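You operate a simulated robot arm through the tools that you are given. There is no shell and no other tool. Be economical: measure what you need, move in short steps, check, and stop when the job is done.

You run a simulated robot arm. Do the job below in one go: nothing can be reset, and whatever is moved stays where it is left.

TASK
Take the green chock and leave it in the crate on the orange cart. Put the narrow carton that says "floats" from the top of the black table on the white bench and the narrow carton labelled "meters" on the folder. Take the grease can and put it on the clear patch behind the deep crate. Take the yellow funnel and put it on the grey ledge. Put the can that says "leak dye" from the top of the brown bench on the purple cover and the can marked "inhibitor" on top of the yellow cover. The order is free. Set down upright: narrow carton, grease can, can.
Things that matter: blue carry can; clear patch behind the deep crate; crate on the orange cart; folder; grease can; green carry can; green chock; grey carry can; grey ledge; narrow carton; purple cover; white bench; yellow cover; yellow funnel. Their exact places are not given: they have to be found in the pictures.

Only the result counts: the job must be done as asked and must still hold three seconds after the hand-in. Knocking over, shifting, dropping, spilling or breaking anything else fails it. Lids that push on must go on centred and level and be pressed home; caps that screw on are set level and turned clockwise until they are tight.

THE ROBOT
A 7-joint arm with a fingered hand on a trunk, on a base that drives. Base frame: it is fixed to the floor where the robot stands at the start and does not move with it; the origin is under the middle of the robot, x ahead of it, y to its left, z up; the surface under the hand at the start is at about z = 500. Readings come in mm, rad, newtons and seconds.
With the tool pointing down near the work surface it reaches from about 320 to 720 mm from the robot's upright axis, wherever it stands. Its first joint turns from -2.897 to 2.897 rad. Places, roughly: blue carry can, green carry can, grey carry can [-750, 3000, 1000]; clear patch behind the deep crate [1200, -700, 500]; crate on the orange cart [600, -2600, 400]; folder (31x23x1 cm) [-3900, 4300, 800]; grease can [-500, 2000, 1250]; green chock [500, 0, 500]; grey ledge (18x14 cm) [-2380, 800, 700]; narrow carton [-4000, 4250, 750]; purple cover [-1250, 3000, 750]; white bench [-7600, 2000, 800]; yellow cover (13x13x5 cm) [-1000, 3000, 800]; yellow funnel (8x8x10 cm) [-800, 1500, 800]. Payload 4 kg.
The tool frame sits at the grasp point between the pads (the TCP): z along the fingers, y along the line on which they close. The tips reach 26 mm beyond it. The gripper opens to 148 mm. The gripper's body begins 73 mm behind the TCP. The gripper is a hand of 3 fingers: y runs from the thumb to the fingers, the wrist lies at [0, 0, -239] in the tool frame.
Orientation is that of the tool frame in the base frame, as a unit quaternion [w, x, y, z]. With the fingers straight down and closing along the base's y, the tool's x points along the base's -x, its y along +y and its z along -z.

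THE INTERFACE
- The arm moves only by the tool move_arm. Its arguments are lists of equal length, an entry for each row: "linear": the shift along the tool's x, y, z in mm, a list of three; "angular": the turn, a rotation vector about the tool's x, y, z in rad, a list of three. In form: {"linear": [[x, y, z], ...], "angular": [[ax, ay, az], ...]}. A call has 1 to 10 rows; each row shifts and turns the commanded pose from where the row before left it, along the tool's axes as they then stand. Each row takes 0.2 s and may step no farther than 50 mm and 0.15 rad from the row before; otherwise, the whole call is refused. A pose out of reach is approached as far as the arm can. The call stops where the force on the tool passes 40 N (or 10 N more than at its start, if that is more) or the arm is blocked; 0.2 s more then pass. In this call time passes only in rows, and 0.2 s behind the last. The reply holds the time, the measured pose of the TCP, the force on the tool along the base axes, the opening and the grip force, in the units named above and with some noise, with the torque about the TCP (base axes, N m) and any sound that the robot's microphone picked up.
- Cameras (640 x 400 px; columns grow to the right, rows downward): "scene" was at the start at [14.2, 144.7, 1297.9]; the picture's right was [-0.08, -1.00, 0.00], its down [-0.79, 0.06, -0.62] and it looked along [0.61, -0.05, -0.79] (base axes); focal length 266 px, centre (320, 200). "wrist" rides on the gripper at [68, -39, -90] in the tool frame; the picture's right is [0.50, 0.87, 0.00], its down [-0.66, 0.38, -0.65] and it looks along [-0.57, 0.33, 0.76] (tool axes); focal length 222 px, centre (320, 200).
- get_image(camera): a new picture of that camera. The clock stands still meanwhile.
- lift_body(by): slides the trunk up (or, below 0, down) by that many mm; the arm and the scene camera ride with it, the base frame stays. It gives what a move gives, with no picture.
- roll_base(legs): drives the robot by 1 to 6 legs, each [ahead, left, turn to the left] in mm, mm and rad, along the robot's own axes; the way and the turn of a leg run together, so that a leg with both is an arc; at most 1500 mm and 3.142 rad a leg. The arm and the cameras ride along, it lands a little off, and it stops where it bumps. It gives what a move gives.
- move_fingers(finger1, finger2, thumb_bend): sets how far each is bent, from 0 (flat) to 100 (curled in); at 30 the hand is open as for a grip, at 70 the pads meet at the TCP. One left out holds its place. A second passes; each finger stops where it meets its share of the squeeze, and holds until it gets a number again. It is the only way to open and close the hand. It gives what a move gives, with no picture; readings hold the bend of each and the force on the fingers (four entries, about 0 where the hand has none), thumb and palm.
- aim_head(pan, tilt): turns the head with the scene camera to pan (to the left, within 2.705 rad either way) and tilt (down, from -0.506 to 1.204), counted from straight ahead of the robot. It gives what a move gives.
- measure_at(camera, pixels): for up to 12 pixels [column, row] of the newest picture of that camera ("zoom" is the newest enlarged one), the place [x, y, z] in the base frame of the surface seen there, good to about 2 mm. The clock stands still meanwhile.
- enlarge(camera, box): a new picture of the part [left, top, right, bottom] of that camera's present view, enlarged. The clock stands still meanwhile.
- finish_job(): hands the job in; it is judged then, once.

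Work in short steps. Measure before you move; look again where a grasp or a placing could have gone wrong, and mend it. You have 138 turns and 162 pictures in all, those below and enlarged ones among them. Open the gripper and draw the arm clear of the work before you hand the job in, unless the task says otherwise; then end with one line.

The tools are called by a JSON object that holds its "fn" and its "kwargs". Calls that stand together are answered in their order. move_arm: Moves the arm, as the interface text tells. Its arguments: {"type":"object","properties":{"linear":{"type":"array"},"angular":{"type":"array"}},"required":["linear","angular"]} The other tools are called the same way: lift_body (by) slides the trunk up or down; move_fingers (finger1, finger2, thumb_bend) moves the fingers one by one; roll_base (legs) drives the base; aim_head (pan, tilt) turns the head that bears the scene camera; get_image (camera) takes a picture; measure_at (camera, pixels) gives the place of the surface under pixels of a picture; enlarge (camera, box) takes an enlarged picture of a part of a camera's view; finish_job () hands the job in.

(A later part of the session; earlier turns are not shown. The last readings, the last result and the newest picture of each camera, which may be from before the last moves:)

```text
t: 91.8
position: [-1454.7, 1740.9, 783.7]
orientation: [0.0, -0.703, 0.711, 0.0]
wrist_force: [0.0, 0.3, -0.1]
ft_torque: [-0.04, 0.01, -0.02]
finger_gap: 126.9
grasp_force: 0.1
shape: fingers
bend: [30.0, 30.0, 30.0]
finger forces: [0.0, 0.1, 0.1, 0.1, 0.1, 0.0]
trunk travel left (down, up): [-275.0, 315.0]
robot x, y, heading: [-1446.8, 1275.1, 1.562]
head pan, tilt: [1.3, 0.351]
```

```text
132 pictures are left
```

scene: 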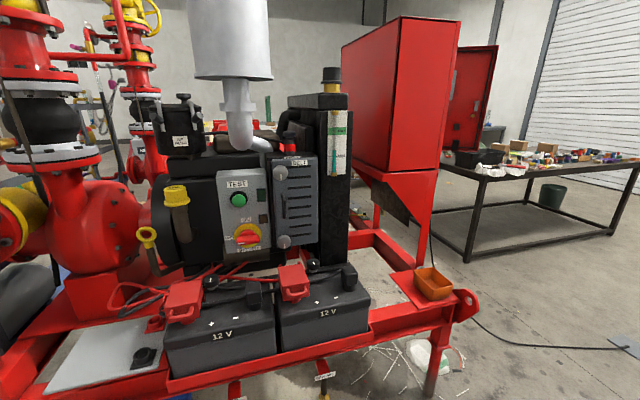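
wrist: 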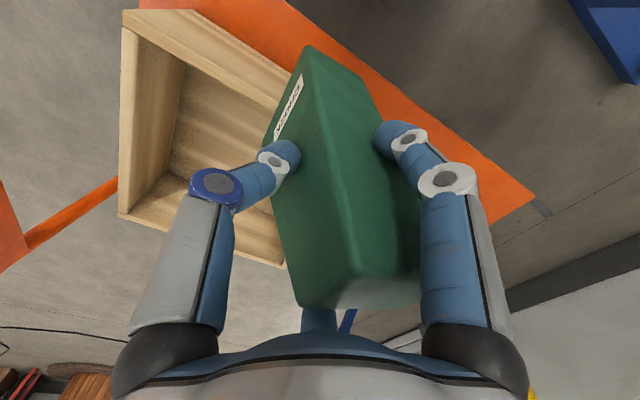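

Everything is in view: shelf cans at top, funnel, bench cans and covers, and a grey plate on the red machine at (110,360). I measure the plate and then enlarge the shelf.

{"fn": "measure_at", "kwargs": {"camera": "scene", "pixels": [[110, 360], [60, 385], [150, 325], [145, 357], [95, 330], [160, 365], [125, 345], [220, 330], [350, 320], [170, 390], [90, 372], [430, 280]]}}

{"fn": "enlarge", "kwargs": {"camera": "scene", "box": [0, 270, 260, 400]}}

{"fn": "aim_head", "kwargs": {"pan": -1.0, "tilt": 0.35}}

{"fn": "enlarge", "kwargs": {"camera": "scene", "box": [230, 100, 450, 300]}}

{"fn": "measure_at", "kwargs": {"camera": "zoom", "pixels": [[320, 200], [170, 100], [250, 100], [310, 110], [170, 70], [150, 130], [250, 140], [270, 118], [425, 510], [425, 440], [430, 490], [390, 90]]}}

```text
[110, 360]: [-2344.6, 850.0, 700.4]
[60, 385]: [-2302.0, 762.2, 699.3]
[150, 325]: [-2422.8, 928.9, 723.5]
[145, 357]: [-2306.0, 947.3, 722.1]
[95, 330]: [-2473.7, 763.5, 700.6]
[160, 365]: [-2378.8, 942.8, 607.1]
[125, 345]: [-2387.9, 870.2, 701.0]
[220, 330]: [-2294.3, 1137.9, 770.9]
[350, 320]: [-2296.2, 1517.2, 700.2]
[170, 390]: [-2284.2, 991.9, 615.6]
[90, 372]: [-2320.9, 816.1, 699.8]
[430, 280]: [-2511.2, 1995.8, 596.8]
```

```text
2.46 times, centred on (130, 335) of scene
```

zoom: 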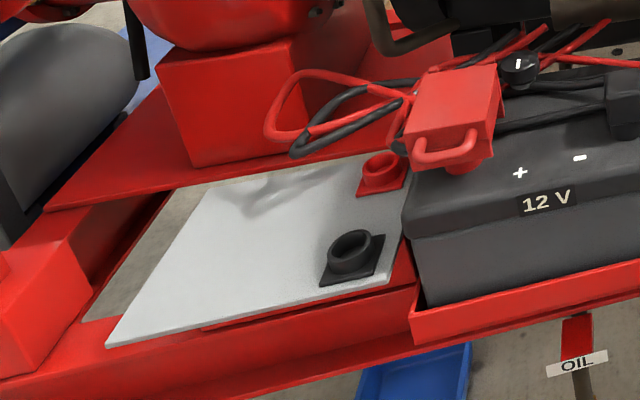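

```text
t: 93.9
position: [-1454.4, 1740.2, 785.9]
orientation: [0.0, -0.703, 0.711, 0.0]
wrist_force: [-0.4, -0.3, -0.4]
ft_torque: [0.01, -0.03, 0.0]
finger_gap: 127.2
grasp_force: 0.1
shape: fingers
bend: [30.0, 30.0, 30.0]
finger forces: [0.0, 0.0, 0.1, 0.0, 0.0, 0.0]
trunk travel left (down, up): [-275.0, 315.0]
robot x, y, heading: [-1452.0, 1274.7, 1.562]
head pan, tilt: [-1.0, 0.351]
```

```text
2.00 times, centred on (340, 200) of scene
```

zoom: 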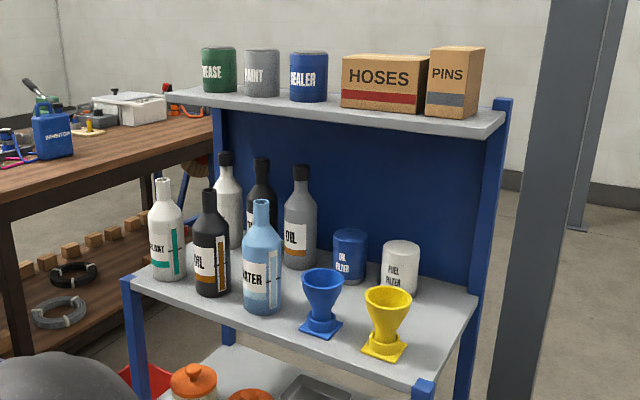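

```text
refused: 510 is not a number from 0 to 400
```

The grease can is the green one at zoom (219,70). The grey plate is free around (-2390,805,700). I measure shelf points.

{"fn": "measure_at", "kwargs": {"camera": "zoom", "pixels": [[219, 50], [203, 60], [219, 92], [236, 70], [262, 52], [208, 97], [385, 295], [385, 310], [385, 355], [408, 300], [345, 315], [390, 265]]}}

{"fn": "measure_at", "kwargs": {"camera": "zoom", "pixels": [[362, 350], [408, 350], [385, 362], [180, 92], [500, 122], [130, 280], [430, 380], [475, 290], [345, 340], [263, 310], [50, 115], [45, 150]]}}

```text
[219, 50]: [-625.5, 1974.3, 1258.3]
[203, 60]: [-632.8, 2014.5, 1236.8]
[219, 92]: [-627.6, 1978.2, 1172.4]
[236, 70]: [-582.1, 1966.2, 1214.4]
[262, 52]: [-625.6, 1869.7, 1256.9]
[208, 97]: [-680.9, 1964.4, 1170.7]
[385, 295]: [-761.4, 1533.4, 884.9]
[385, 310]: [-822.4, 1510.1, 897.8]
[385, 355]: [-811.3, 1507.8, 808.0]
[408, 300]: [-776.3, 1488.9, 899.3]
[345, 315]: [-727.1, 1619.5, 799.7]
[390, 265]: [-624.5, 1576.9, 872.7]
```

```text
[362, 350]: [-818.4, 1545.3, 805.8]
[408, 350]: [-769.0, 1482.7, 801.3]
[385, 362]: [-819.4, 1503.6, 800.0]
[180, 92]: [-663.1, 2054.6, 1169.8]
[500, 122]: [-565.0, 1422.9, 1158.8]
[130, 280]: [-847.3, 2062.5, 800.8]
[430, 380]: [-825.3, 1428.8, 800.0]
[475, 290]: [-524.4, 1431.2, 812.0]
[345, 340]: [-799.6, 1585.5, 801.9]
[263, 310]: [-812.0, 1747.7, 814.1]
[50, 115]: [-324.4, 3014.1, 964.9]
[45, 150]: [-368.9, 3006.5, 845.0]
```

Grease can centre ≈(-598,2000), z 1170–1258; funnel ≈(-795,1512), rim z 900, with the blue funnel close beside it, so I will grip along x. I do the funnel first: stand in front of it, trunk up, and turn the tool 90°.

{"fn": "roll_base", "kwargs": {"legs": [[240, 0, 0], [0, 0, -1.562]]}}

{"fn": "lift_body", "kwargs": {"by": 200}}

{"fn": "move_arm", "kwargs": {"linear": [[0, 0, 0], [0, 0, 0], [0, 0, 0], [0, 0, 0], [0, 0, 0], [0, 0, 0], [0, 0, 0], [0, 0, 0], [0, 0, 0], [0, 0, 0]], "angular": [[0, 0, 0.15], [0, 0, 0.15], [0, 0, 0.15], [0, 0, 0.15], [0, 0, 0.15], [0, 0, 0.15], [0, 0, 0.15], [0, 0, 0.15], [0, 0, 0.15], [0, 0, 0.15]]}}

{"fn": "aim_head", "kwargs": {"pan": 0.0, "tilt": 0.6}}

{"fn": "get_image", "kwargs": {"camera": "scene"}}

{"fn": "get_image", "kwargs": {"camera": "wrist"}}

```text
t: 99.6
position: [-981.1, 1519.4, 784.0]
orientation: [0.001, 0.011, 1.0, 0.0]
wrist_force: [0.1, 0.0, 0.3]
ft_torque: [0.02, -0.01, -0.01]
finger_gap: 127.1
grasp_force: 0.1
shape: fingers
bend: [30.0, 30.0, 30.0]
finger forces: [0.0, 0.0, 0.1, 0.1, 0.0, 0.0]
trunk travel left (down, up): [-275.0, 315.0]
robot x, y, heading: [-1447.4, 1520.9, -0.019]
head pan, tilt: [-1.0, 0.351]
```

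```text
t: 101.8
position: [-981.0, 1518.7, 983.8]
orientation: [0.0, 0.009, 1.0, 0.001]
wrist_force: [-0.6, -0.3, 0.7]
ft_torque: [0.01, 0.03, -0.01]
finger_gap: 126.8
grasp_force: 0.1
shape: fingers
bend: [30.0, 30.0, 30.0]
finger forces: [0.1, 0.0, 0.1, 0.0, 0.0, 0.0]
trunk travel left (down, up): [-475.0, 115.0]
robot x, y, heading: [-1440.7, 1523.6, -0.018]
head pan, tilt: [-1.0, 0.351]
```

```text
t: 104.0
position: [-980.8, 1519.8, 983.2]
orientation: [-0.001, 0.69, 0.724, 0.001]
wrist_force: [-0.7, -0.8, 0.3]
ft_torque: [0.0, -0.05, 0.02]
finger_gap: 127.2
grasp_force: 0.1
shape: fingers
bend: [30.0, 30.0, 30.0]
finger forces: [0.0, 0.0, 0.0, 0.1, 0.0, 0.0]
trunk travel left (down, up): [-475.0, 115.0]
robot x, y, heading: [-1446.9, 1520.5, -0.023]
head pan, tilt: [-1.0, 0.351]
```

```text
t: 105.2
position: [-980.1, 1518.8, 983.6]
orientation: [0.0, 0.689, 0.725, 0.0]
wrist_force: [0.0, 0.1, -0.2]
ft_torque: [-0.01, -0.01, 0.02]
finger_gap: 127.0
grasp_force: 0.1
shape: fingers
bend: [30.0, 30.0, 30.0]
finger forces: [0.0, 0.0, 0.0, 0.0, 0.0, 0.0]
trunk travel left (down, up): [-475.0, 115.0]
robot x, y, heading: [-1450.1, 1521.3, -0.024]
head pan, tilt: [0.0, 0.6]
```

```text
129 pictures are left
```

scene: 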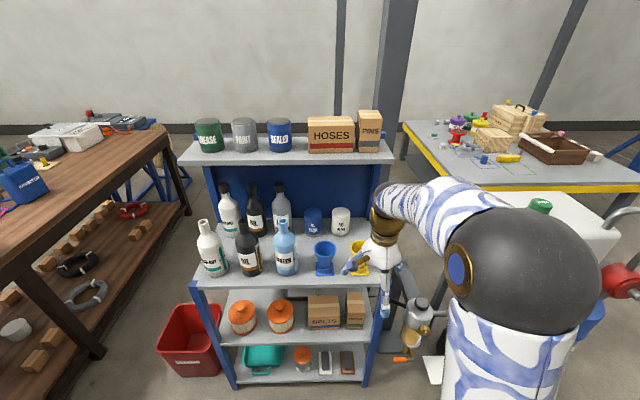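

```text
128 pictures are left
```

wrist: 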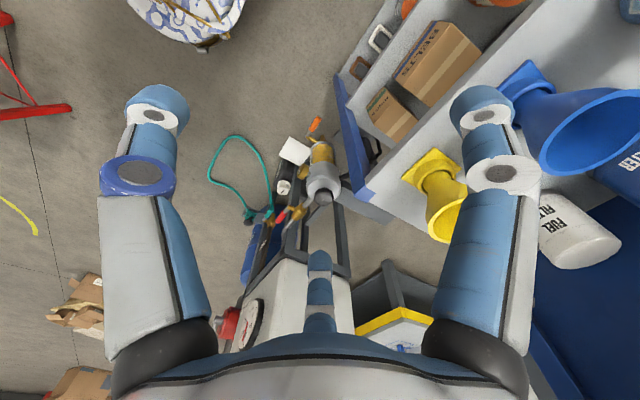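

The tool now closes along x. I measure the yellow funnel from both pictures (wrist (440,195), scene (360,258)).

{"fn": "measure_at", "kwargs": {"camera": "wrist", "pixels": [[430, 152], [405, 178], [428, 228], [462, 205], [435, 195], [463, 183], [500, 85], [545, 150], [542, 90]]}}

{"fn": "enlarge", "kwargs": {"camera": "scene", "box": [290, 200, 410, 290]}}

```text
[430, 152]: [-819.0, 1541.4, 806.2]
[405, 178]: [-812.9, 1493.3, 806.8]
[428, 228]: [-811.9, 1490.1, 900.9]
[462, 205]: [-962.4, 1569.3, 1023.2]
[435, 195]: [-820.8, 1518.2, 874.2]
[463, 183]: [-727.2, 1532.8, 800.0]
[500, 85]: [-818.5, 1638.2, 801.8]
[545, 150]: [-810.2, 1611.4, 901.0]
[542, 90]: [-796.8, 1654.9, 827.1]
```

```text
4.44 times, centred on (350, 245) of scene
```

zoom: 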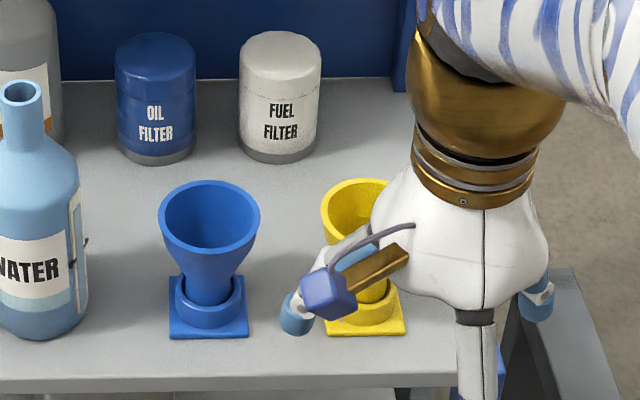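

Funnel: base front edge x≈-819, centre ≈(-786,1512), rim z 900. I roll 110 mm ahead, then move over it.

{"fn": "roll_base", "kwargs": {"legs": [[110, 0, 0]]}}

{"fn": "move_arm", "kwargs": {"linear": [[-5, 42, 0], [-6, 42, 0]], "angular": [[0, 0, 0], [0, 0, 0]]}}

{"fn": "get_image", "kwargs": {"camera": "wrist"}}

{"fn": "enlarge", "kwargs": {"camera": "scene", "box": [260, 200, 460, 330]}}

```text
t: 106.4
position: [-869.0, 1515.7, 984.2]
orientation: [0.001, 0.69, 0.724, 0.0]
wrist_force: [0.0, -0.3, -0.7]
ft_torque: [0.02, -0.04, -0.02]
finger_gap: 127.2
grasp_force: 0.0
shape: fingers
bend: [30.0, 30.0, 30.0]
finger forces: [0.0, 0.0, 0.1, 0.0, 0.0, 0.0]
trunk travel left (down, up): [-475.0, 115.0]
robot x, y, heading: [-1334.5, 1516.9, -0.02]
head pan, tilt: [0.0, 0.6]
```

```text
t: 107.0
position: [-783.9, 1509.4, 983.1]
orientation: [0.001, 0.69, 0.724, -0.001]
wrist_force: [0.6, 0.2, -0.1]
ft_torque: [0.0, 0.01, -0.05]
finger_gap: 126.8
grasp_force: 0.1
shape: fingers
bend: [30.0, 30.0, 30.0]
finger forces: [0.1, 0.0, 0.0, 0.0, 0.0, 0.0]
trunk travel left (down, up): [-475.0, 115.0]
robot x, y, heading: [-1332.5, 1517.5, -0.022]
head pan, tilt: [0.0, 0.6]
```

```text
126 pictures are left
```

wrist: 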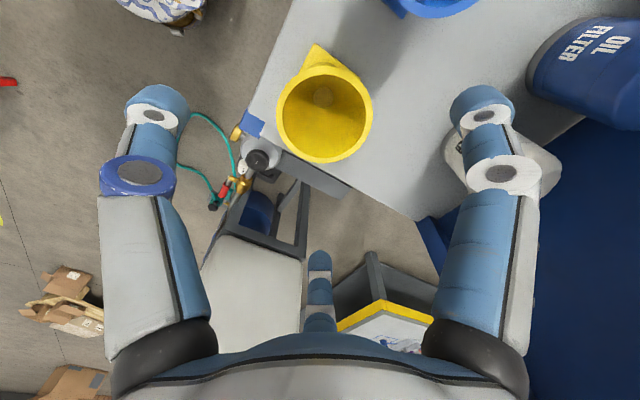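

```text
3.08 times, centred on (360, 265) of scene
```

zoom: 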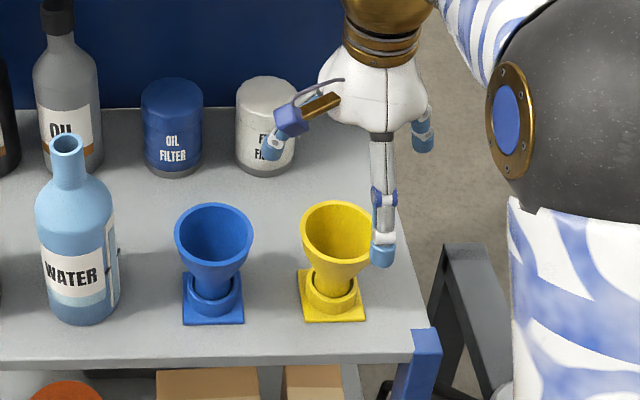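

The funnel rim is seen at wrist (325,110). I measure the rim points to centre exactly.

{"fn": "measure_at", "kwargs": {"camera": "wrist", "pixels": [[280, 110], [370, 112], [325, 70], [325, 157], [293, 80], [358, 145], [355, 80], [293, 145]]}}

```text
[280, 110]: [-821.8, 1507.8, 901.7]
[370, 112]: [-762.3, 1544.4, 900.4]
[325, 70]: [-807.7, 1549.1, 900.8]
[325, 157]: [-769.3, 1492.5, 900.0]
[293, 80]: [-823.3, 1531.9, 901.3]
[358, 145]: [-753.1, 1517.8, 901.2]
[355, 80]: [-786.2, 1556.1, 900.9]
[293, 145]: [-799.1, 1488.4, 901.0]
```

Rim centre (-788,1522). I shift 13 mm in +y, go down to z≈864 and close.

{"fn": "move_arm", "kwargs": {"linear": [[13, -5, 0], [0, 0, 40], [0, 0, 40], [0, 0, 39]], "angular": [[0, 0, 0], [0, 0, 0], [0, 0, 0], [0, 0, 0]]}}

{"fn": "move_fingers", "kwargs": {"finger1": 70, "finger2": 70, "thumb_bend": 70}}

{"fn": "get_image", "kwargs": {"camera": "wrist"}}

{"fn": "enlarge", "kwargs": {"camera": "scene", "box": [260, 200, 460, 330]}}

```text
t: 108.0
position: [-789.8, 1519.8, 865.9]
orientation: [0.001, 0.689, 0.725, 0.0]
wrist_force: [-0.1, 0.4, 0.4]
ft_torque: [0.01, 0.03, -0.02]
finger_gap: 127.0
grasp_force: 0.0
shape: fingers
bend: [30.0, 30.0, 30.0]
finger forces: [0.0, 0.0, 0.0, 0.1, 0.0, 0.0]
trunk travel left (down, up): [-475.0, 115.0]
robot x, y, heading: [-1334.6, 1515.6, -0.024]
head pan, tilt: [0.0, 0.6]
```

```text
t: 109.0
position: [-790.3, 1519.6, 865.2]
orientation: [0.0, 0.689, 0.724, 0.001]
wrist_force: [0.5, -0.9, -0.7]
ft_torque: [0.02, 0.01, -0.04]
finger_gap: 30.4
grasp_force: 17.7
shape: fingers
bend: [58.0, 58.0, 64.0]
finger forces: [10.2, 11.5, 0.1, 0.0, 13.1, 0.0]
trunk travel left (down, up): [-475.0, 115.0]
robot x, y, heading: [-1335.3, 1515.1, -0.026]
head pan, tilt: [0.0, 0.6]
```

```text
124 pictures are left
```

wrist: 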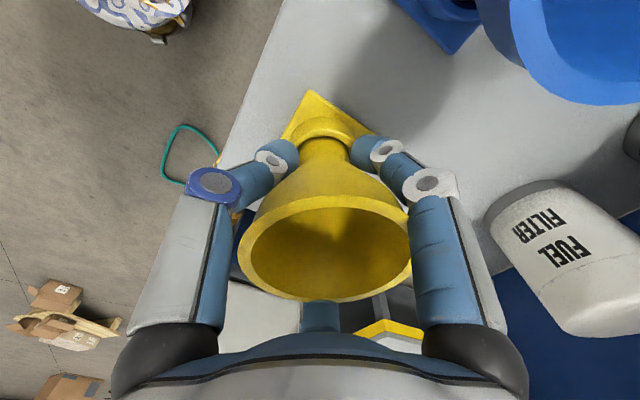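

```text
3.08 times, centred on (360, 265) of scene
```

zoom: 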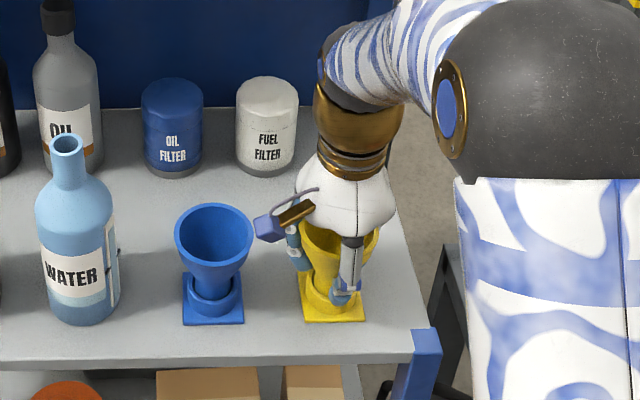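

Gripped at the neck with ~12 N. I lift 100 mm and look whether the base comes along.

{"fn": "move_arm", "kwargs": {"linear": [[0, 0, -20], [0, 0, -40], [0, 0, -40]], "angular": [[0, 0, 0], [0, 0, 0], [0, 0, 0]]}}

{"fn": "get_image", "kwargs": {"camera": "wrist"}}

{"fn": "enlarge", "kwargs": {"camera": "scene", "box": [260, 200, 460, 330]}}

```text
t: 109.8
position: [-790.9, 1521.5, 968.0]
orientation: [0.0, 0.69, 0.724, 0.0]
wrist_force: [-0.1, 0.3, -0.3]
ft_torque: [0.02, 0.0, 0.01]
finger_gap: 30.4
grasp_force: 17.9
shape: fingers
bend: [58.0, 58.0, 64.0]
finger forces: [10.2, 11.6, 0.1, 0.0, 12.9, 0.1]
trunk travel left (down, up): [-475.0, 115.0]
robot x, y, heading: [-1333.9, 1514.8, -0.025]
head pan, tilt: [0.0, 0.6]
```

```text
122 pictures are left
```

wrist: 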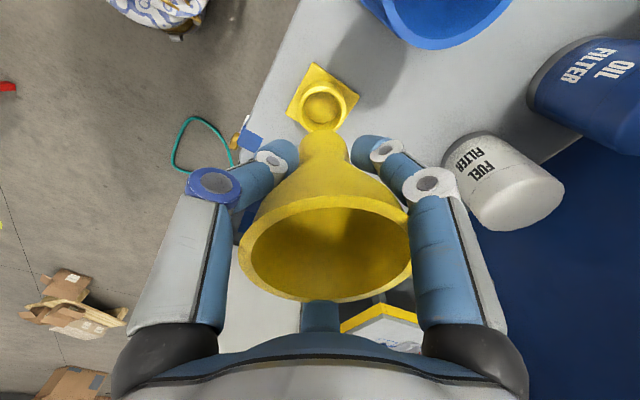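

```text
3.08 times, centred on (360, 265) of scene
```

zoom: 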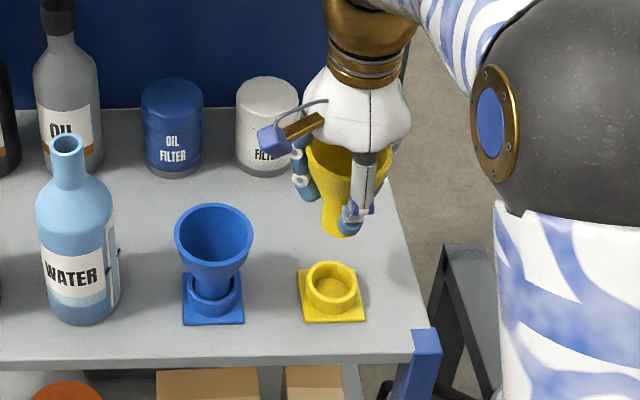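

The funnel lifted out of its stand, which stays. It can stand on its stem on the grey plate. I retract the arm a bit, back off, turn right and drive to about (-1950,1240) facing the plate.

{"fn": "move_arm", "kwargs": {"linear": [[0, -45, 0], [0, -40, 0]], "angular": [[0, 0, 0], [0, 0, 0]]}}

{"fn": "roll_base", "kwargs": {"legs": [[-250, 0, 0], [0, 0, -2.343], [453, -58, 0]]}}

{"fn": "aim_head", "kwargs": {"pan": 0.1, "tilt": 0.7}}

{"fn": "get_image", "kwargs": {"camera": "scene"}}

{"fn": "get_image", "kwargs": {"camera": "wrist"}}

```text
t: 110.4
position: [-874.9, 1517.7, 964.8]
orientation: [0.0, 0.689, 0.725, 0.0]
wrist_force: [1.0, -0.5, -0.9]
ft_torque: [-0.01, 0.0, 0.01]
finger_gap: 30.0
grasp_force: 17.0
shape: fingers
bend: [58.0, 58.0, 64.0]
finger forces: [10.2, 11.6, 0.1, 0.0, 12.7, 0.0]
trunk travel left (down, up): [-475.0, 115.0]
robot x, y, heading: [-1334.9, 1516.8, -0.023]
head pan, tilt: [0.0, 0.6]
```

```text
t: 120.2
position: [-2284.6, 922.4, 966.1]
orientation: [0.0, 0.931, -0.364, 0.0]
wrist_force: [-0.5, -0.2, -0.2]
ft_torque: [0.02, -0.03, -0.02]
finger_gap: 29.9
grasp_force: 17.1
shape: fingers
bend: [58.0, 58.0, 64.0]
finger forces: [10.0, 11.3, 0.0, 0.0, 11.9, 0.0]
trunk travel left (down, up): [-475.0, 115.0]
robot x, y, heading: [-1958.4, 1244.0, -2.383]
head pan, tilt: [0.0, 0.6]
```

```text
t: 120.8
position: [-2284.2, 923.3, 966.0]
orientation: [0.001, 0.931, -0.364, 0.0]
wrist_force: [-0.3, 0.5, -1.0]
ft_torque: [0.01, 0.04, -0.02]
finger_gap: 29.8
grasp_force: 16.6
shape: fingers
bend: [58.0, 58.0, 64.0]
finger forces: [10.0, 11.4, 0.0, 0.0, 12.0, 0.1]
trunk travel left (down, up): [-475.0, 115.0]
robot x, y, heading: [-1954.2, 1245.9, -2.384]
head pan, tilt: [0.099, 0.7]
```

```text
120 pictures are left
```

scene: 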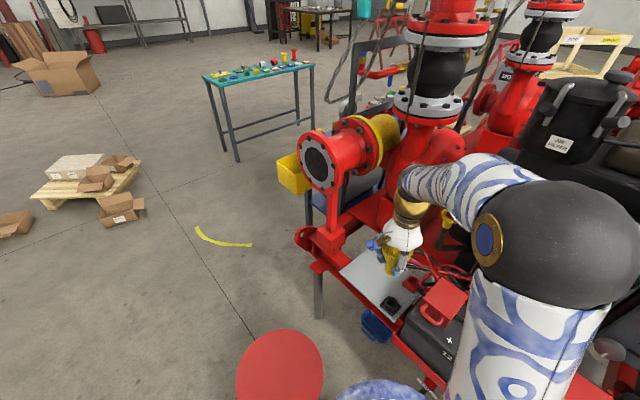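

```text
119 pictures are left
```

wrist: 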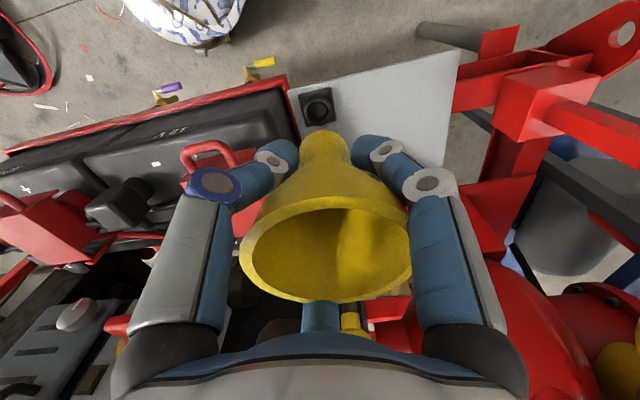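

The plate is at wrist (385,105). I measure its corners and the surrounding red parts.

{"fn": "measure_at", "kwargs": {"camera": "wrist", "pixels": [[295, 92], [455, 52], [443, 160], [400, 140], [380, 85], [330, 100], [520, 85], [480, 150], [520, 290], [385, 310]]}}

{"fn": "enlarge", "kwargs": {"camera": "scene", "box": [290, 190, 490, 340]}}

{"fn": "measure_at", "kwargs": {"camera": "zoom", "pixels": [[165, 255], [230, 205], [300, 290], [325, 330], [230, 255], [410, 300], [110, 190], [390, 230], [200, 240], [250, 280], [300, 150], [345, 250]]}}

```text
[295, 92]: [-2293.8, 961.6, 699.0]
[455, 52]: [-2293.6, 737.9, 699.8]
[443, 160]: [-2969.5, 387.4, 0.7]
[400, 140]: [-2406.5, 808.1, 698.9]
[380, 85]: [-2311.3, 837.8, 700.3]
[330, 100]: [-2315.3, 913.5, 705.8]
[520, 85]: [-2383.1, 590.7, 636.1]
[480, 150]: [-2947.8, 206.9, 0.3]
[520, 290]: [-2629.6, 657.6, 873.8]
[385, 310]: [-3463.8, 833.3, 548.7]
```

```text
2.67 times, centred on (390, 265) of scene
```

zoom: 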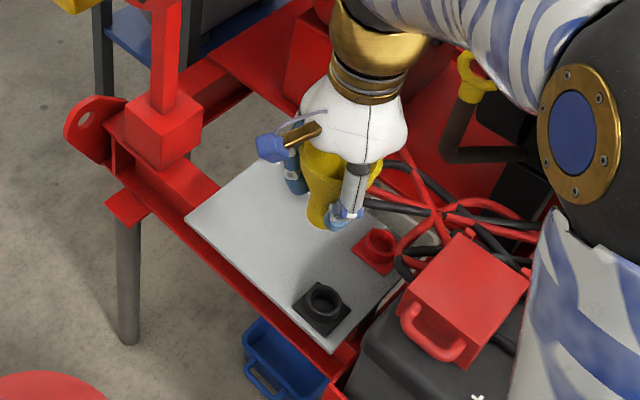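

```text
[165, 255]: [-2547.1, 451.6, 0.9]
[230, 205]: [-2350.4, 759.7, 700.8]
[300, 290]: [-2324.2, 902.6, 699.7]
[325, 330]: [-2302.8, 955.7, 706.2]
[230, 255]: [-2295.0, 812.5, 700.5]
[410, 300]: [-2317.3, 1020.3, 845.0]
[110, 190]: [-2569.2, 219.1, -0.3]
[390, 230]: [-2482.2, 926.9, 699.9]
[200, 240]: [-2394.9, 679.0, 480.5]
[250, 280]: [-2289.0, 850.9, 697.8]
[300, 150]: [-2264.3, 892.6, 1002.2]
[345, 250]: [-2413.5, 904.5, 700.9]
```

Free area of the plate is x -2295..-2475, y 740..890. I move over (-2385,808) and go down to TCP z≈768.

{"fn": "move_arm", "kwargs": {"linear": [[1, 38, 0], [1, 38, 0], [1, 38, 0], [1, 39, 0], [0, 0, 40], [0, 0, 40], [0, 0, 40], [0, 0, 40], [0, 0, 38]], "angular": [[0, 0, 0], [0, 0, 0], [0, 0, 0], [0, 0, 0], [0, 0, 0], [0, 0, 0], [0, 0, 0], [0, 0, 0], [0, 0, 0]]}}

{"fn": "get_image", "kwargs": {"camera": "wrist"}}

{"fn": "enlarge", "kwargs": {"camera": "scene", "box": [310, 210, 450, 320]}}

```text
t: 122.8
position: [-2384.4, 807.1, 767.6]
orientation: [0.0, 0.931, -0.364, 0.0]
wrist_force: [-0.4, 0.2, -1.1]
ft_torque: [0.0, -0.03, -0.05]
finger_gap: 29.7
grasp_force: 17.1
shape: fingers
bend: [58.0, 58.0, 64.0]
finger forces: [10.0, 11.3, 0.0, 0.0, 11.7, 0.0]
trunk travel left (down, up): [-475.0, 115.0]
robot x, y, heading: [-1956.4, 1250.3, -2.383]
head pan, tilt: [0.099, 0.7]
```

```text
117 pictures are left
```

wrist: 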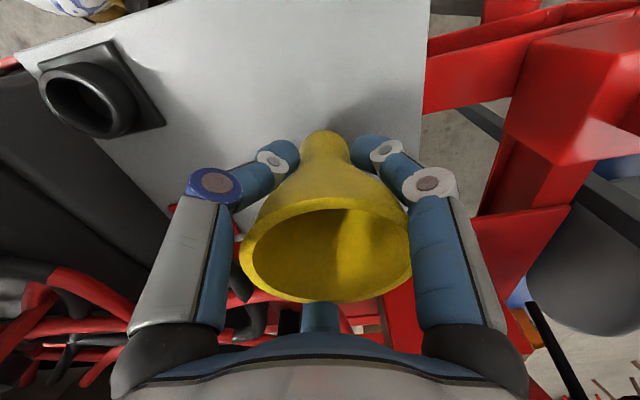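

```text
3.64 times, centred on (380, 265) of scene
```

zoom: 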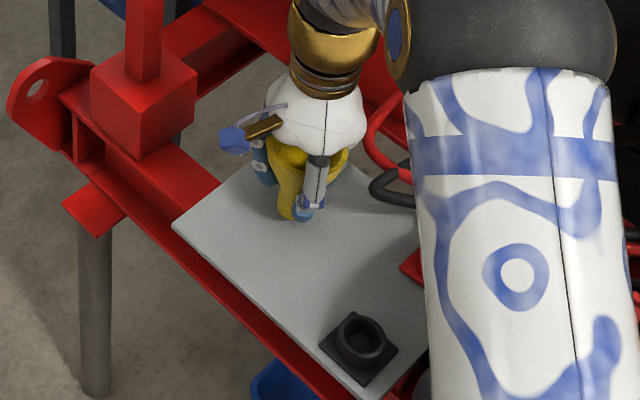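

Still clear, no contact. I step down gently watching the force.

{"fn": "move_arm", "kwargs": {"linear": [[0, 0, 3], [0, 0, 3]], "angular": [[0, 0, 0], [0, 0, 0]]}}

{"fn": "move_arm", "kwargs": {"linear": [[0, 0, 2]], "angular": [[0, 0, 0]]}}

{"fn": "move_arm", "kwargs": {"linear": [[0, 0, 2]], "angular": [[0, 0, 0]]}}

{"fn": "get_image", "kwargs": {"camera": "wrist"}}

```text
t: 123.5
position: [-2385.0, 808.2, 760.4]
orientation: [0.001, 0.931, -0.365, 0.0]
wrist_force: [0.3, -0.2, -0.6]
ft_torque: [-0.01, 0.01, 0.0]
finger_gap: 29.6
grasp_force: 16.3
shape: fingers
bend: [58.0, 58.0, 64.0]
finger forces: [10.1, 11.2, 0.1, 0.0, 11.7, 0.0]
trunk travel left (down, up): [-475.0, 115.0]
robot x, y, heading: [-1955.8, 1246.9, -2.388]
head pan, tilt: [0.099, 0.7]
```

```text
t: 123.8
position: [-2384.6, 808.2, 759.9]
orientation: [0.001, 0.931, -0.364, 0.001]
wrist_force: [0.5, -0.3, 0.8]
ft_torque: [-0.04, 0.0, 0.01]
finger_gap: 29.7
grasp_force: 15.9
shape: fingers
bend: [58.0, 58.0, 64.0]
finger forces: [10.0, 11.0, 0.0, 0.0, 11.7, 0.1]
trunk travel left (down, up): [-475.0, 115.0]
robot x, y, heading: [-1954.9, 1247.7, -2.387]
head pan, tilt: [0.099, 0.7]
```

```text
t: 124.2
position: [-2384.9, 807.0, 757.4]
orientation: [0.001, 0.932, -0.363, 0.0]
wrist_force: [2.8, 1.4, 11.9]
ft_torque: [-0.01, 0.02, 0.01]
finger_gap: 29.1
grasp_force: 16.4
shape: fingers
bend: [59.0, 58.0, 64.0]
finger forces: [9.4, 10.8, 0.0, 0.0, 12.3, 0.0]
trunk travel left (down, up): [-475.0, 115.0]
robot x, y, heading: [-1950.9, 1246.2, -2.392]
head pan, tilt: [0.099, 0.7]
```

```text
115 pictures are left
```

wrist: 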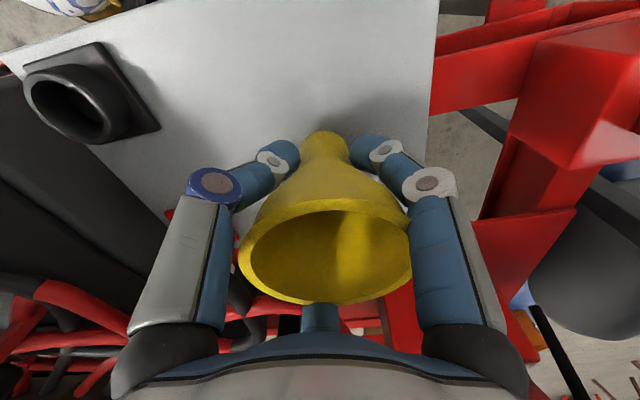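

Contact with 12 N. I ease 1 mm and release in small, even steps.

{"fn": "move_arm", "kwargs": {"linear": [[0, 0, -1.2]], "angular": [[0, 0, 0]]}}

{"fn": "move_fingers", "kwargs": {"finger1": 55, "finger2": 55, "thumb_bend": 61}}

{"fn": "move_fingers", "kwargs": {"finger1": 45, "finger2": 45, "thumb_bend": 51}}

{"fn": "get_image", "kwargs": {"camera": "wrist"}}

```text
t: 124.7
position: [-2385.4, 807.3, 758.4]
orientation: [0.0, 0.931, -0.364, 0.0]
wrist_force: [1.1, 0.6, 7.7]
ft_torque: [-0.01, 0.03, 0.03]
finger_gap: 29.2
grasp_force: 16.8
shape: fingers
bend: [59.0, 58.0, 64.0]
finger forces: [9.5, 11.2, 0.1, 0.1, 12.4, 0.1]
trunk travel left (down, up): [-475.0, 115.0]
robot x, y, heading: [-1954.3, 1249.7, -2.39]
head pan, tilt: [0.099, 0.7]
```

```text
t: 125.7
position: [-2385.9, 807.2, 757.4]
orientation: [0.001, 0.931, -0.365, 0.001]
wrist_force: [0.1, 0.1, -0.9]
ft_torque: [-0.01, 0.02, -0.03]
finger_gap: 36.2
grasp_force: 0.3
shape: fingers
bend: [55.0, 55.0, 61.0]
finger forces: [0.1, 0.0, 0.1, 0.0, 0.1, 0.0]
trunk travel left (down, up): [-475.0, 115.0]
robot x, y, heading: [-1952.9, 1246.1, -2.388]
head pan, tilt: [0.099, 0.7]
```

```text
t: 126.7
position: [-2385.3, 807.1, 759.4]
orientation: [0.0, 0.931, -0.364, -0.001]
wrist_force: [0.1, -1.4, 0.1]
ft_torque: [0.01, 0.02, -0.01]
finger_gap: 68.6
grasp_force: 0.1
shape: fingers
bend: [45.0, 45.0, 51.0]
finger forces: [0.0, 0.0, 0.0, 0.1, 0.0, 0.0]
trunk travel left (down, up): [-475.0, 115.0]
robot x, y, heading: [-1955.0, 1245.7, -2.391]
head pan, tilt: [0.099, 0.7]
```

```text
114 pictures are left
```

wrist: 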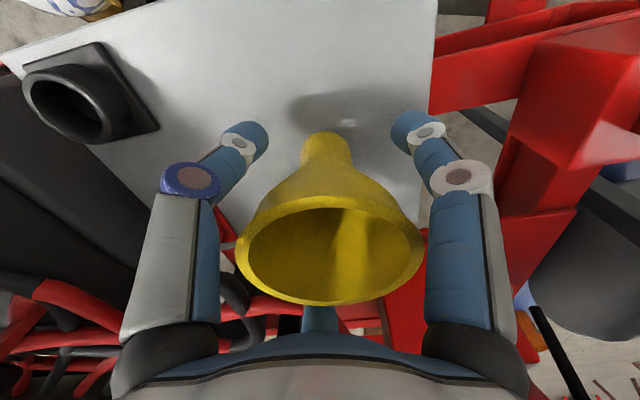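

It stands by itself. I open fully, rise straight up 190 mm, and check it.

{"fn": "move_fingers", "kwargs": {"finger1": 28, "finger2": 28, "thumb_bend": 30}}

{"fn": "move_arm", "kwargs": {"linear": [[0, 0, -20], [0, 0, -30], [0, 0, -40], [0, 0, -40], [0, 0, -40], [0, 0, -30], [0, -40, 0], [0, -40, 0], [0, -40, 0], [0, -35, 0]], "angular": [[0, 0, 0], [0, 0, 0], [0, 0, 0], [0, 0, 0], [0, 0, 0], [0, 0, 0], [0, 0, 0], [0, 0, 0], [0, 0, 0], [0, 0, 0]]}}

{"fn": "enlarge", "kwargs": {"camera": "scene", "box": [290, 190, 490, 340]}}

```text
t: 127.7
position: [-2385.3, 807.7, 758.8]
orientation: [0.0, 0.931, -0.365, 0.001]
wrist_force: [0.2, -1.0, 0.3]
ft_torque: [0.0, -0.01, -0.03]
finger_gap: 128.6
grasp_force: 0.1
shape: fingers
bend: [28.0, 28.0, 30.0]
finger forces: [0.1, 0.1, 0.1, 0.0, 0.0, 0.1]
trunk travel left (down, up): [-475.0, 115.0]
robot x, y, heading: [-1950.7, 1244.0, -2.385]
head pan, tilt: [0.099, 0.7]
```

```text
t: 129.8
position: [-2279.3, 920.5, 960.2]
orientation: [0.0, 0.931, -0.364, 0.0]
wrist_force: [-0.9, -0.5, 0.0]
ft_torque: [0.01, 0.02, -0.01]
finger_gap: 128.9
grasp_force: 0.1
shape: fingers
bend: [28.0, 28.0, 30.0]
finger forces: [0.0, 0.0, 0.1, 0.0, 0.0, 0.0]
trunk travel left (down, up): [-475.0, 115.0]
robot x, y, heading: [-1953.9, 1249.3, -2.385]
head pan, tilt: [0.099, 0.7]
```

```text
2.67 times, centred on (390, 265) of scene
```

zoom: 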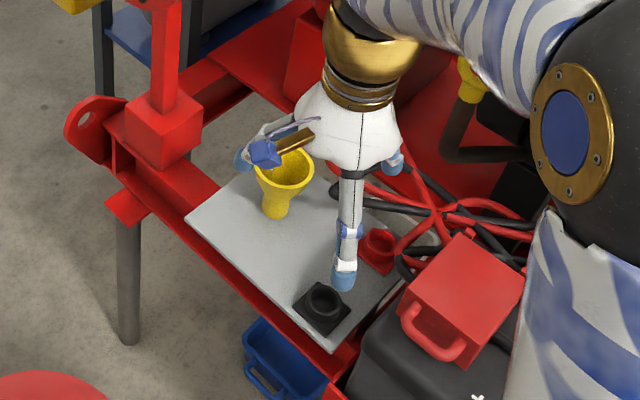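

The funnel stands on the plate. Now the grease can: back off, turn to the shelf, and raise trunk and arm so the fingers clear z 1260.

{"fn": "roll_base", "kwargs": {"legs": [[-453, 58, 0], [0, 0, 2.385]]}}

{"fn": "lift_body", "kwargs": {"by": 114}}

{"fn": "move_arm", "kwargs": {"linear": [[0, 0, -45], [0, 0, -45], [0, 0, -45], [0, 0, -45], [0, 0, -45]], "angular": [[0, 0, 0], [0, 0, 0], [0, 0, 0], [0, 0, 0], [0, 0, 0]]}}

{"fn": "aim_head", "kwargs": {"pan": 0.3, "tilt": 0.5}}

{"fn": "get_image", "kwargs": {"camera": "scene"}}

```text
t: 138.2
position: [-1124.0, 1518.7, 959.3]
orientation: [0.0, 0.69, 0.724, 0.0]
wrist_force: [-0.1, -0.3, 0.9]
ft_torque: [-0.03, 0.01, 0.01]
finger_gap: 128.8
grasp_force: 0.1
shape: fingers
bend: [28.0, 28.0, 30.0]
finger forces: [0.1, 0.0, 0.0, 0.1, 0.0, 0.0]
trunk travel left (down, up): [-475.0, 115.0]
robot x, y, heading: [-1586.6, 1513.5, -0.026]
head pan, tilt: [0.099, 0.7]
```

```text
t: 139.7
position: [-1125.4, 1519.1, 1073.0]
orientation: [0.0, 0.689, 0.725, 0.001]
wrist_force: [-0.3, -0.7, 0.0]
ft_torque: [0.0, 0.01, 0.01]
finger_gap: 128.9
grasp_force: 0.1
shape: fingers
bend: [28.0, 28.0, 30.0]
finger forces: [0.0, 0.1, 0.0, 0.0, 0.0, 0.0]
trunk travel left (down, up): [-589.0, 1.0]
robot x, y, heading: [-1585.8, 1514.4, -0.027]
head pan, tilt: [0.099, 0.7]
```

```text
t: 140.9
position: [-1125.8, 1519.0, 1299.3]
orientation: [0.0, 0.69, 0.724, 0.0]
wrist_force: [-0.1, 0.6, 0.0]
ft_torque: [-0.01, 0.05, 0.03]
finger_gap: 128.7
grasp_force: 0.2
shape: fingers
bend: [28.0, 28.0, 30.0]
finger forces: [0.0, 0.0, 0.0, 0.1, 0.0, 0.0]
trunk travel left (down, up): [-589.0, 1.0]
robot x, y, heading: [-1586.0, 1511.4, -0.023]
head pan, tilt: [0.099, 0.7]
```

```text
t: 141.6
position: [-1124.2, 1518.4, 1298.6]
orientation: [0.0, 0.69, 0.724, 0.0]
wrist_force: [-0.6, -0.6, -0.8]
ft_torque: [0.03, 0.01, -0.01]
finger_gap: 128.7
grasp_force: 0.1
shape: fingers
bend: [28.0, 28.0, 30.0]
finger forces: [0.1, 0.0, 0.1, 0.0, 0.1, 0.0]
trunk travel left (down, up): [-589.0, 1.0]
robot x, y, heading: [-1587.4, 1515.4, -0.023]
head pan, tilt: [0.3, 0.499]
```

```text
112 pictures are left
```

scene: 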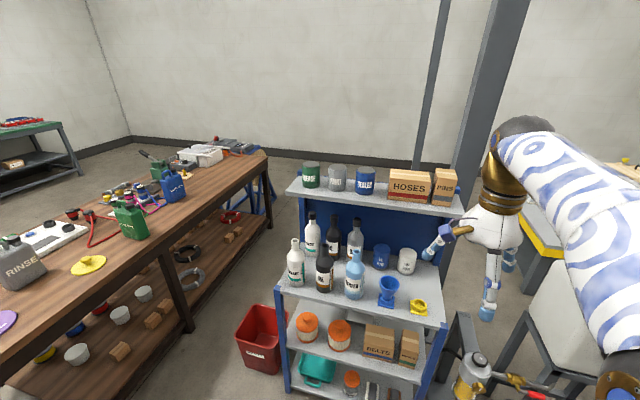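

The arm reached z 1299. I measure the grease can top at (311,166) and the bucket and bench edges.

{"fn": "enlarge", "kwargs": {"camera": "scene", "box": [280, 140, 420, 220]}}

{"fn": "measure_at", "kwargs": {"camera": "scene", "pixels": [[236, 335], [280, 360], [262, 305], [190, 330], [145, 258], [285, 290]]}}

{"fn": "measure_at", "kwargs": {"camera": "zoom", "pixels": [[108, 115], [178, 115], [143, 104], [143, 124], [143, 215], [225, 128], [262, 125], [106, 160], [182, 160], [80, 200]]}}

```text
4.57 times, centred on (350, 180) of scene
```

zoom: 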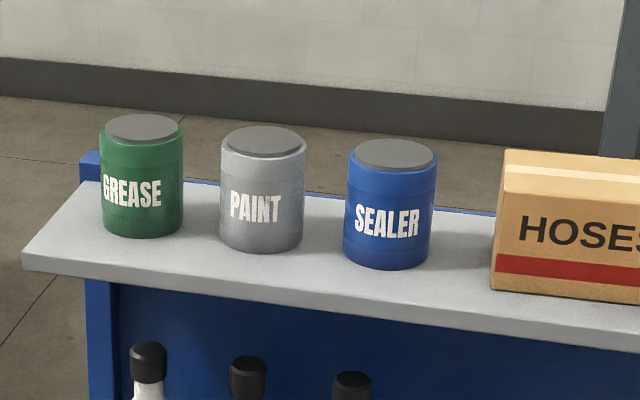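

```text
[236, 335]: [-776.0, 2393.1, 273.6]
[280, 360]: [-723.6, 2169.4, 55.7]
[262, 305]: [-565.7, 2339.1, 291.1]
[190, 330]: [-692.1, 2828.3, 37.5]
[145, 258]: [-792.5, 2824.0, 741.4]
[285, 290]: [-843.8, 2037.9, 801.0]
```

```text
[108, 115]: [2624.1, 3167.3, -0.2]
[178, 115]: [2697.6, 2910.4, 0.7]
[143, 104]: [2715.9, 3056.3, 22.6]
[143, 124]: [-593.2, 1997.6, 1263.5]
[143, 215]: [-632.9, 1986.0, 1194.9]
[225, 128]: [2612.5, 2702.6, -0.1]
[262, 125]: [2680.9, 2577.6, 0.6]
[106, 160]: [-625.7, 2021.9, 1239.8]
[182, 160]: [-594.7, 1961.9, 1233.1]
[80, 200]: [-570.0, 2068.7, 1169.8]
```

Grease can centre ≈(-600,1998), lid z 1263. I raise a little and roll to about (-1170,2000).

{"fn": "move_arm", "kwargs": {"linear": [[0, 0, -20]], "angular": [[0, 0, 0.03]]}}

{"fn": "roll_base", "kwargs": {"legs": [[0, 496, 0], [404, 0, 0]]}}

{"fn": "get_image", "kwargs": {"camera": "wrist"}}

{"fn": "get_image", "kwargs": {"camera": "scene"}}

```text
t: 142.0
position: [-1123.8, 1518.6, 1318.8]
orientation: [0.0, 0.701, 0.713, 0.0]
wrist_force: [0.9, 0.8, 0.0]
ft_torque: [-0.02, 0.0, 0.0]
finger_gap: 128.7
grasp_force: 0.2
shape: fingers
bend: [28.0, 28.0, 30.0]
finger forces: [0.1, 0.0, 0.0, 0.1, 0.1, 0.1]
trunk travel left (down, up): [-589.0, 1.0]
robot x, y, heading: [-1582.7, 1517.5, -0.027]
head pan, tilt: [0.3, 0.499]
```

```text
t: 147.0
position: [-706.5, 2003.8, 1317.6]
orientation: [0.0, 0.7, 0.714, 0.0]
wrist_force: [-0.7, -0.8, 0.1]
ft_torque: [0.04, 0.05, -0.02]
finger_gap: 128.7
grasp_force: 0.0
shape: fingers
bend: [28.0, 28.0, 30.0]
finger forces: [0.0, 0.1, 0.0, 0.0, 0.1, 0.0]
trunk travel left (down, up): [-589.0, 1.0]
robot x, y, heading: [-1167.5, 2000.3, -0.023]
head pan, tilt: [0.3, 0.499]
```

```text
110 pictures are left
```

wrist: 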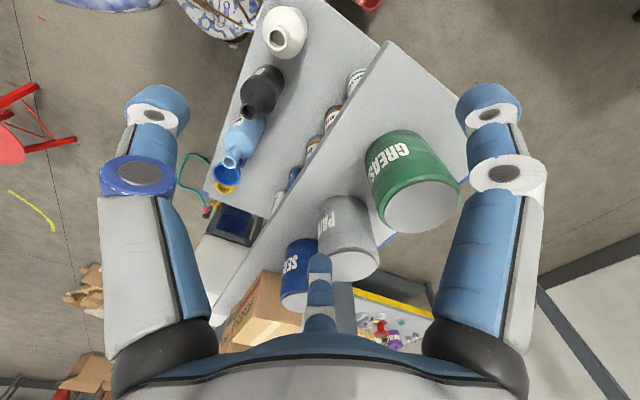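

```text
109 pictures are left
```

scene: 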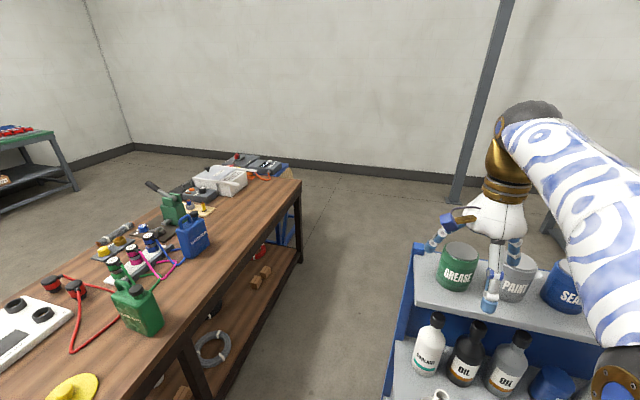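

I measure the grease can's lid circle in the wrist picture at (420,200).

{"fn": "measure_at", "kwargs": {"camera": "wrist", "pixels": [[420, 205], [385, 210], [455, 190], [420, 230], [422, 180], [350, 262], [435, 215], [400, 185], [375, 190]]}}

```text
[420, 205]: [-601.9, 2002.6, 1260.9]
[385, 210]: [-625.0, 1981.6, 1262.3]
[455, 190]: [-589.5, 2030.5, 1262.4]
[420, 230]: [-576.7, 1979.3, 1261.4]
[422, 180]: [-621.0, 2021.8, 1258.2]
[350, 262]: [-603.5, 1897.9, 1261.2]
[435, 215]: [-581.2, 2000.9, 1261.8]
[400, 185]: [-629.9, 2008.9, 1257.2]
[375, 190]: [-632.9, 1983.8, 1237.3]
```

Can centre ≈(-603,2001); the paint can is 103 mm to its right. I turn the tool 30° so that the gap between fingers faces the paint can, pre-close to ~110 mm and move over it.

{"fn": "move_fingers", "kwargs": {"finger1": 36, "finger2": 36, "thumb_bend": 36}}

{"fn": "move_arm", "kwargs": {"linear": [[-1, 35, 0], [-2, 35, 0], [-2, 33.5, 0], [0, 0, 0], [0, 0, 0], [0, 0, 0], [0, 0, 0]], "angular": [[0, 0, 0], [0, 0, 0], [0, 0, 0], [0, 0, -0.131], [0, 0, -0.131], [0, 0, -0.131], [0, 0, -0.131]]}}

{"fn": "get_image", "kwargs": {"camera": "wrist"}}

{"fn": "enlarge", "kwargs": {"camera": "scene", "box": [400, 180, 600, 320]}}

```text
t: 148.0
position: [-705.2, 2003.2, 1318.2]
orientation: [0.0, 0.7, 0.714, -0.001]
wrist_force: [0.0, -0.6, 1.1]
ft_torque: [0.01, 0.01, 0.01]
finger_gap: 108.7
grasp_force: 0.0
shape: fingers
bend: [36.0, 36.0, 36.0]
finger forces: [0.0, 0.0, 0.0, 0.0, 0.0, 0.0]
trunk travel left (down, up): [-589.0, 1.0]
robot x, y, heading: [-1166.3, 1996.6, -0.026]
head pan, tilt: [0.3, 0.499]
```

```text
t: 149.6
position: [-603.9, 2000.6, 1318.1]
orientation: [0.0, 0.491, 0.871, 0.0]
wrist_force: [-0.2, -0.5, 0.2]
ft_torque: [-0.01, -0.04, -0.02]
finger_gap: 108.8
grasp_force: 0.1
shape: fingers
bend: [36.0, 36.0, 36.0]
finger forces: [0.1, 0.0, 0.0, 0.0, 0.1, 0.0]
trunk travel left (down, up): [-589.0, 1.0]
robot x, y, heading: [-1167.0, 2000.2, -0.024]
head pan, tilt: [0.3, 0.499]
```

```text
108 pictures are left
```

wrist: 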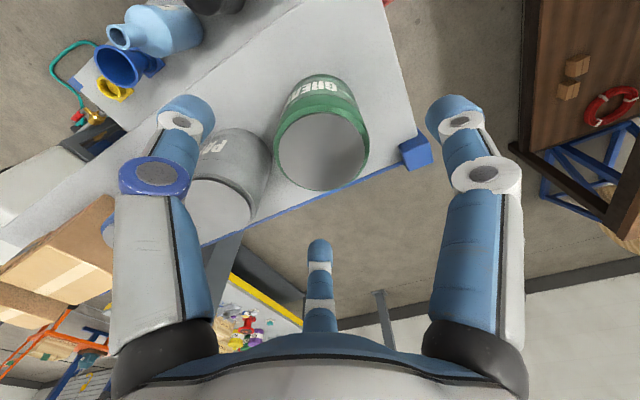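

```text
2.86 times, centred on (500, 250) of scene
```

zoom: 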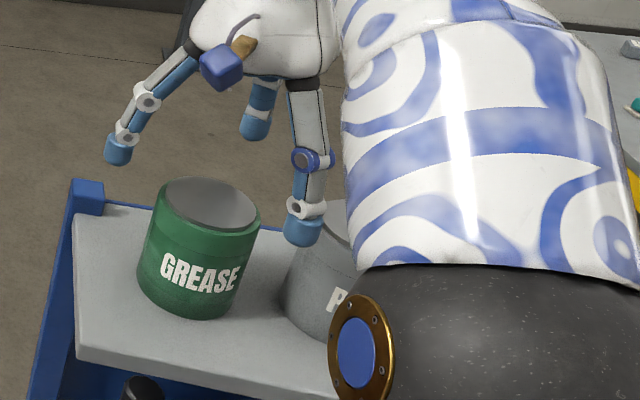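

The gap faces the paint can. I go down to z≈1215 and close.

{"fn": "move_arm", "kwargs": {"linear": [[0, 0, 30], [0, 0, 30], [0, 0, 30], [0, 0, 13]], "angular": [[0, 0, 0], [0, 0, 0], [0, 0, 0], [0, 0, 0]]}}

{"fn": "get_image", "kwargs": {"camera": "wrist"}}

```text
t: 150.6
position: [-603.9, 1999.8, 1214.2]
orientation: [0.0, 0.492, 0.871, -0.001]
wrist_force: [0.4, 0.3, 0.0]
ft_torque: [-0.01, 0.0, 0.01]
finger_gap: 108.3
grasp_force: 0.0
shape: fingers
bend: [36.0, 36.0, 36.0]
finger forces: [0.1, 0.0, 0.0, 0.1, 0.0, 0.0]
trunk travel left (down, up): [-589.0, 1.0]
robot x, y, heading: [-1166.2, 1998.7, -0.026]
head pan, tilt: [0.3, 0.499]
```

```text
106 pictures are left
```

wrist: 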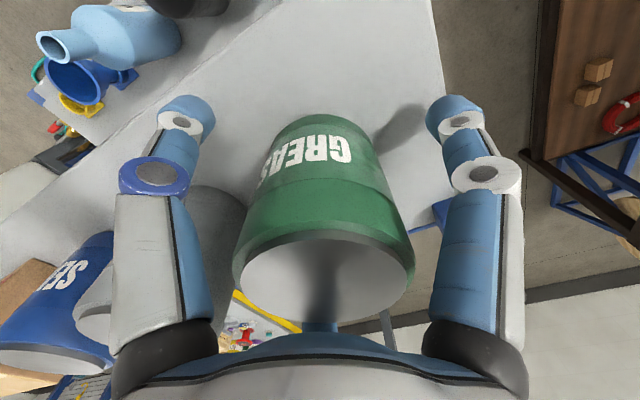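

The can is centred between the fingers. Close and lift.

{"fn": "move_fingers", "kwargs": {"finger1": 70, "finger2": 70, "thumb_bend": 70}}

{"fn": "move_arm", "kwargs": {"linear": [[0, 0, -15], [0, 0, -40], [0, 0, -45]], "angular": [[0, 0, 0], [0, 0, 0], [0, 0, 0]]}}

{"fn": "get_image", "kwargs": {"camera": "wrist"}}

{"fn": "enlarge", "kwargs": {"camera": "scene", "box": [400, 180, 600, 320]}}

```text
t: 151.6
position: [-603.5, 2001.5, 1214.5]
orientation: [0.0, 0.492, 0.871, 0.0]
wrist_force: [-0.5, 0.4, -0.2]
ft_torque: [0.08, 0.1, 0.01]
finger_gap: 53.4
grasp_force: 23.4
shape: fingers
bend: [51.0, 49.0, 58.0]
finger forces: [12.9, 14.8, 0.0, 0.0, 18.3, 0.0]
trunk travel left (down, up): [-589.0, 1.0]
robot x, y, heading: [-1168.3, 2000.4, -0.021]
head pan, tilt: [0.3, 0.499]
```

```text
t: 152.4
position: [-603.2, 2002.0, 1313.8]
orientation: [0.0, 0.492, 0.871, -0.001]
wrist_force: [0.7, 0.7, -4.8]
ft_torque: [-0.03, 0.0, -0.02]
finger_gap: 53.0
grasp_force: 21.7
shape: fingers
bend: [51.0, 49.0, 58.0]
finger forces: [12.6, 14.7, 0.0, 0.0, 17.7, 0.0]
trunk travel left (down, up): [-589.0, 1.0]
robot x, y, heading: [-1165.5, 2002.1, -0.021]
head pan, tilt: [0.3, 0.499]
```

```text
105 pictures are left
```

wrist: 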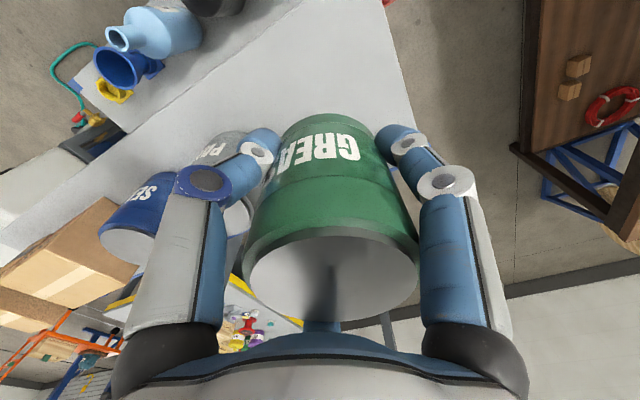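

```text
2.86 times, centred on (500, 250) of scene
```

zoom: 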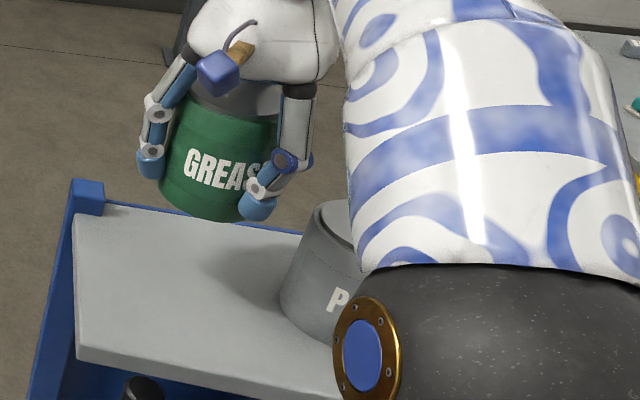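

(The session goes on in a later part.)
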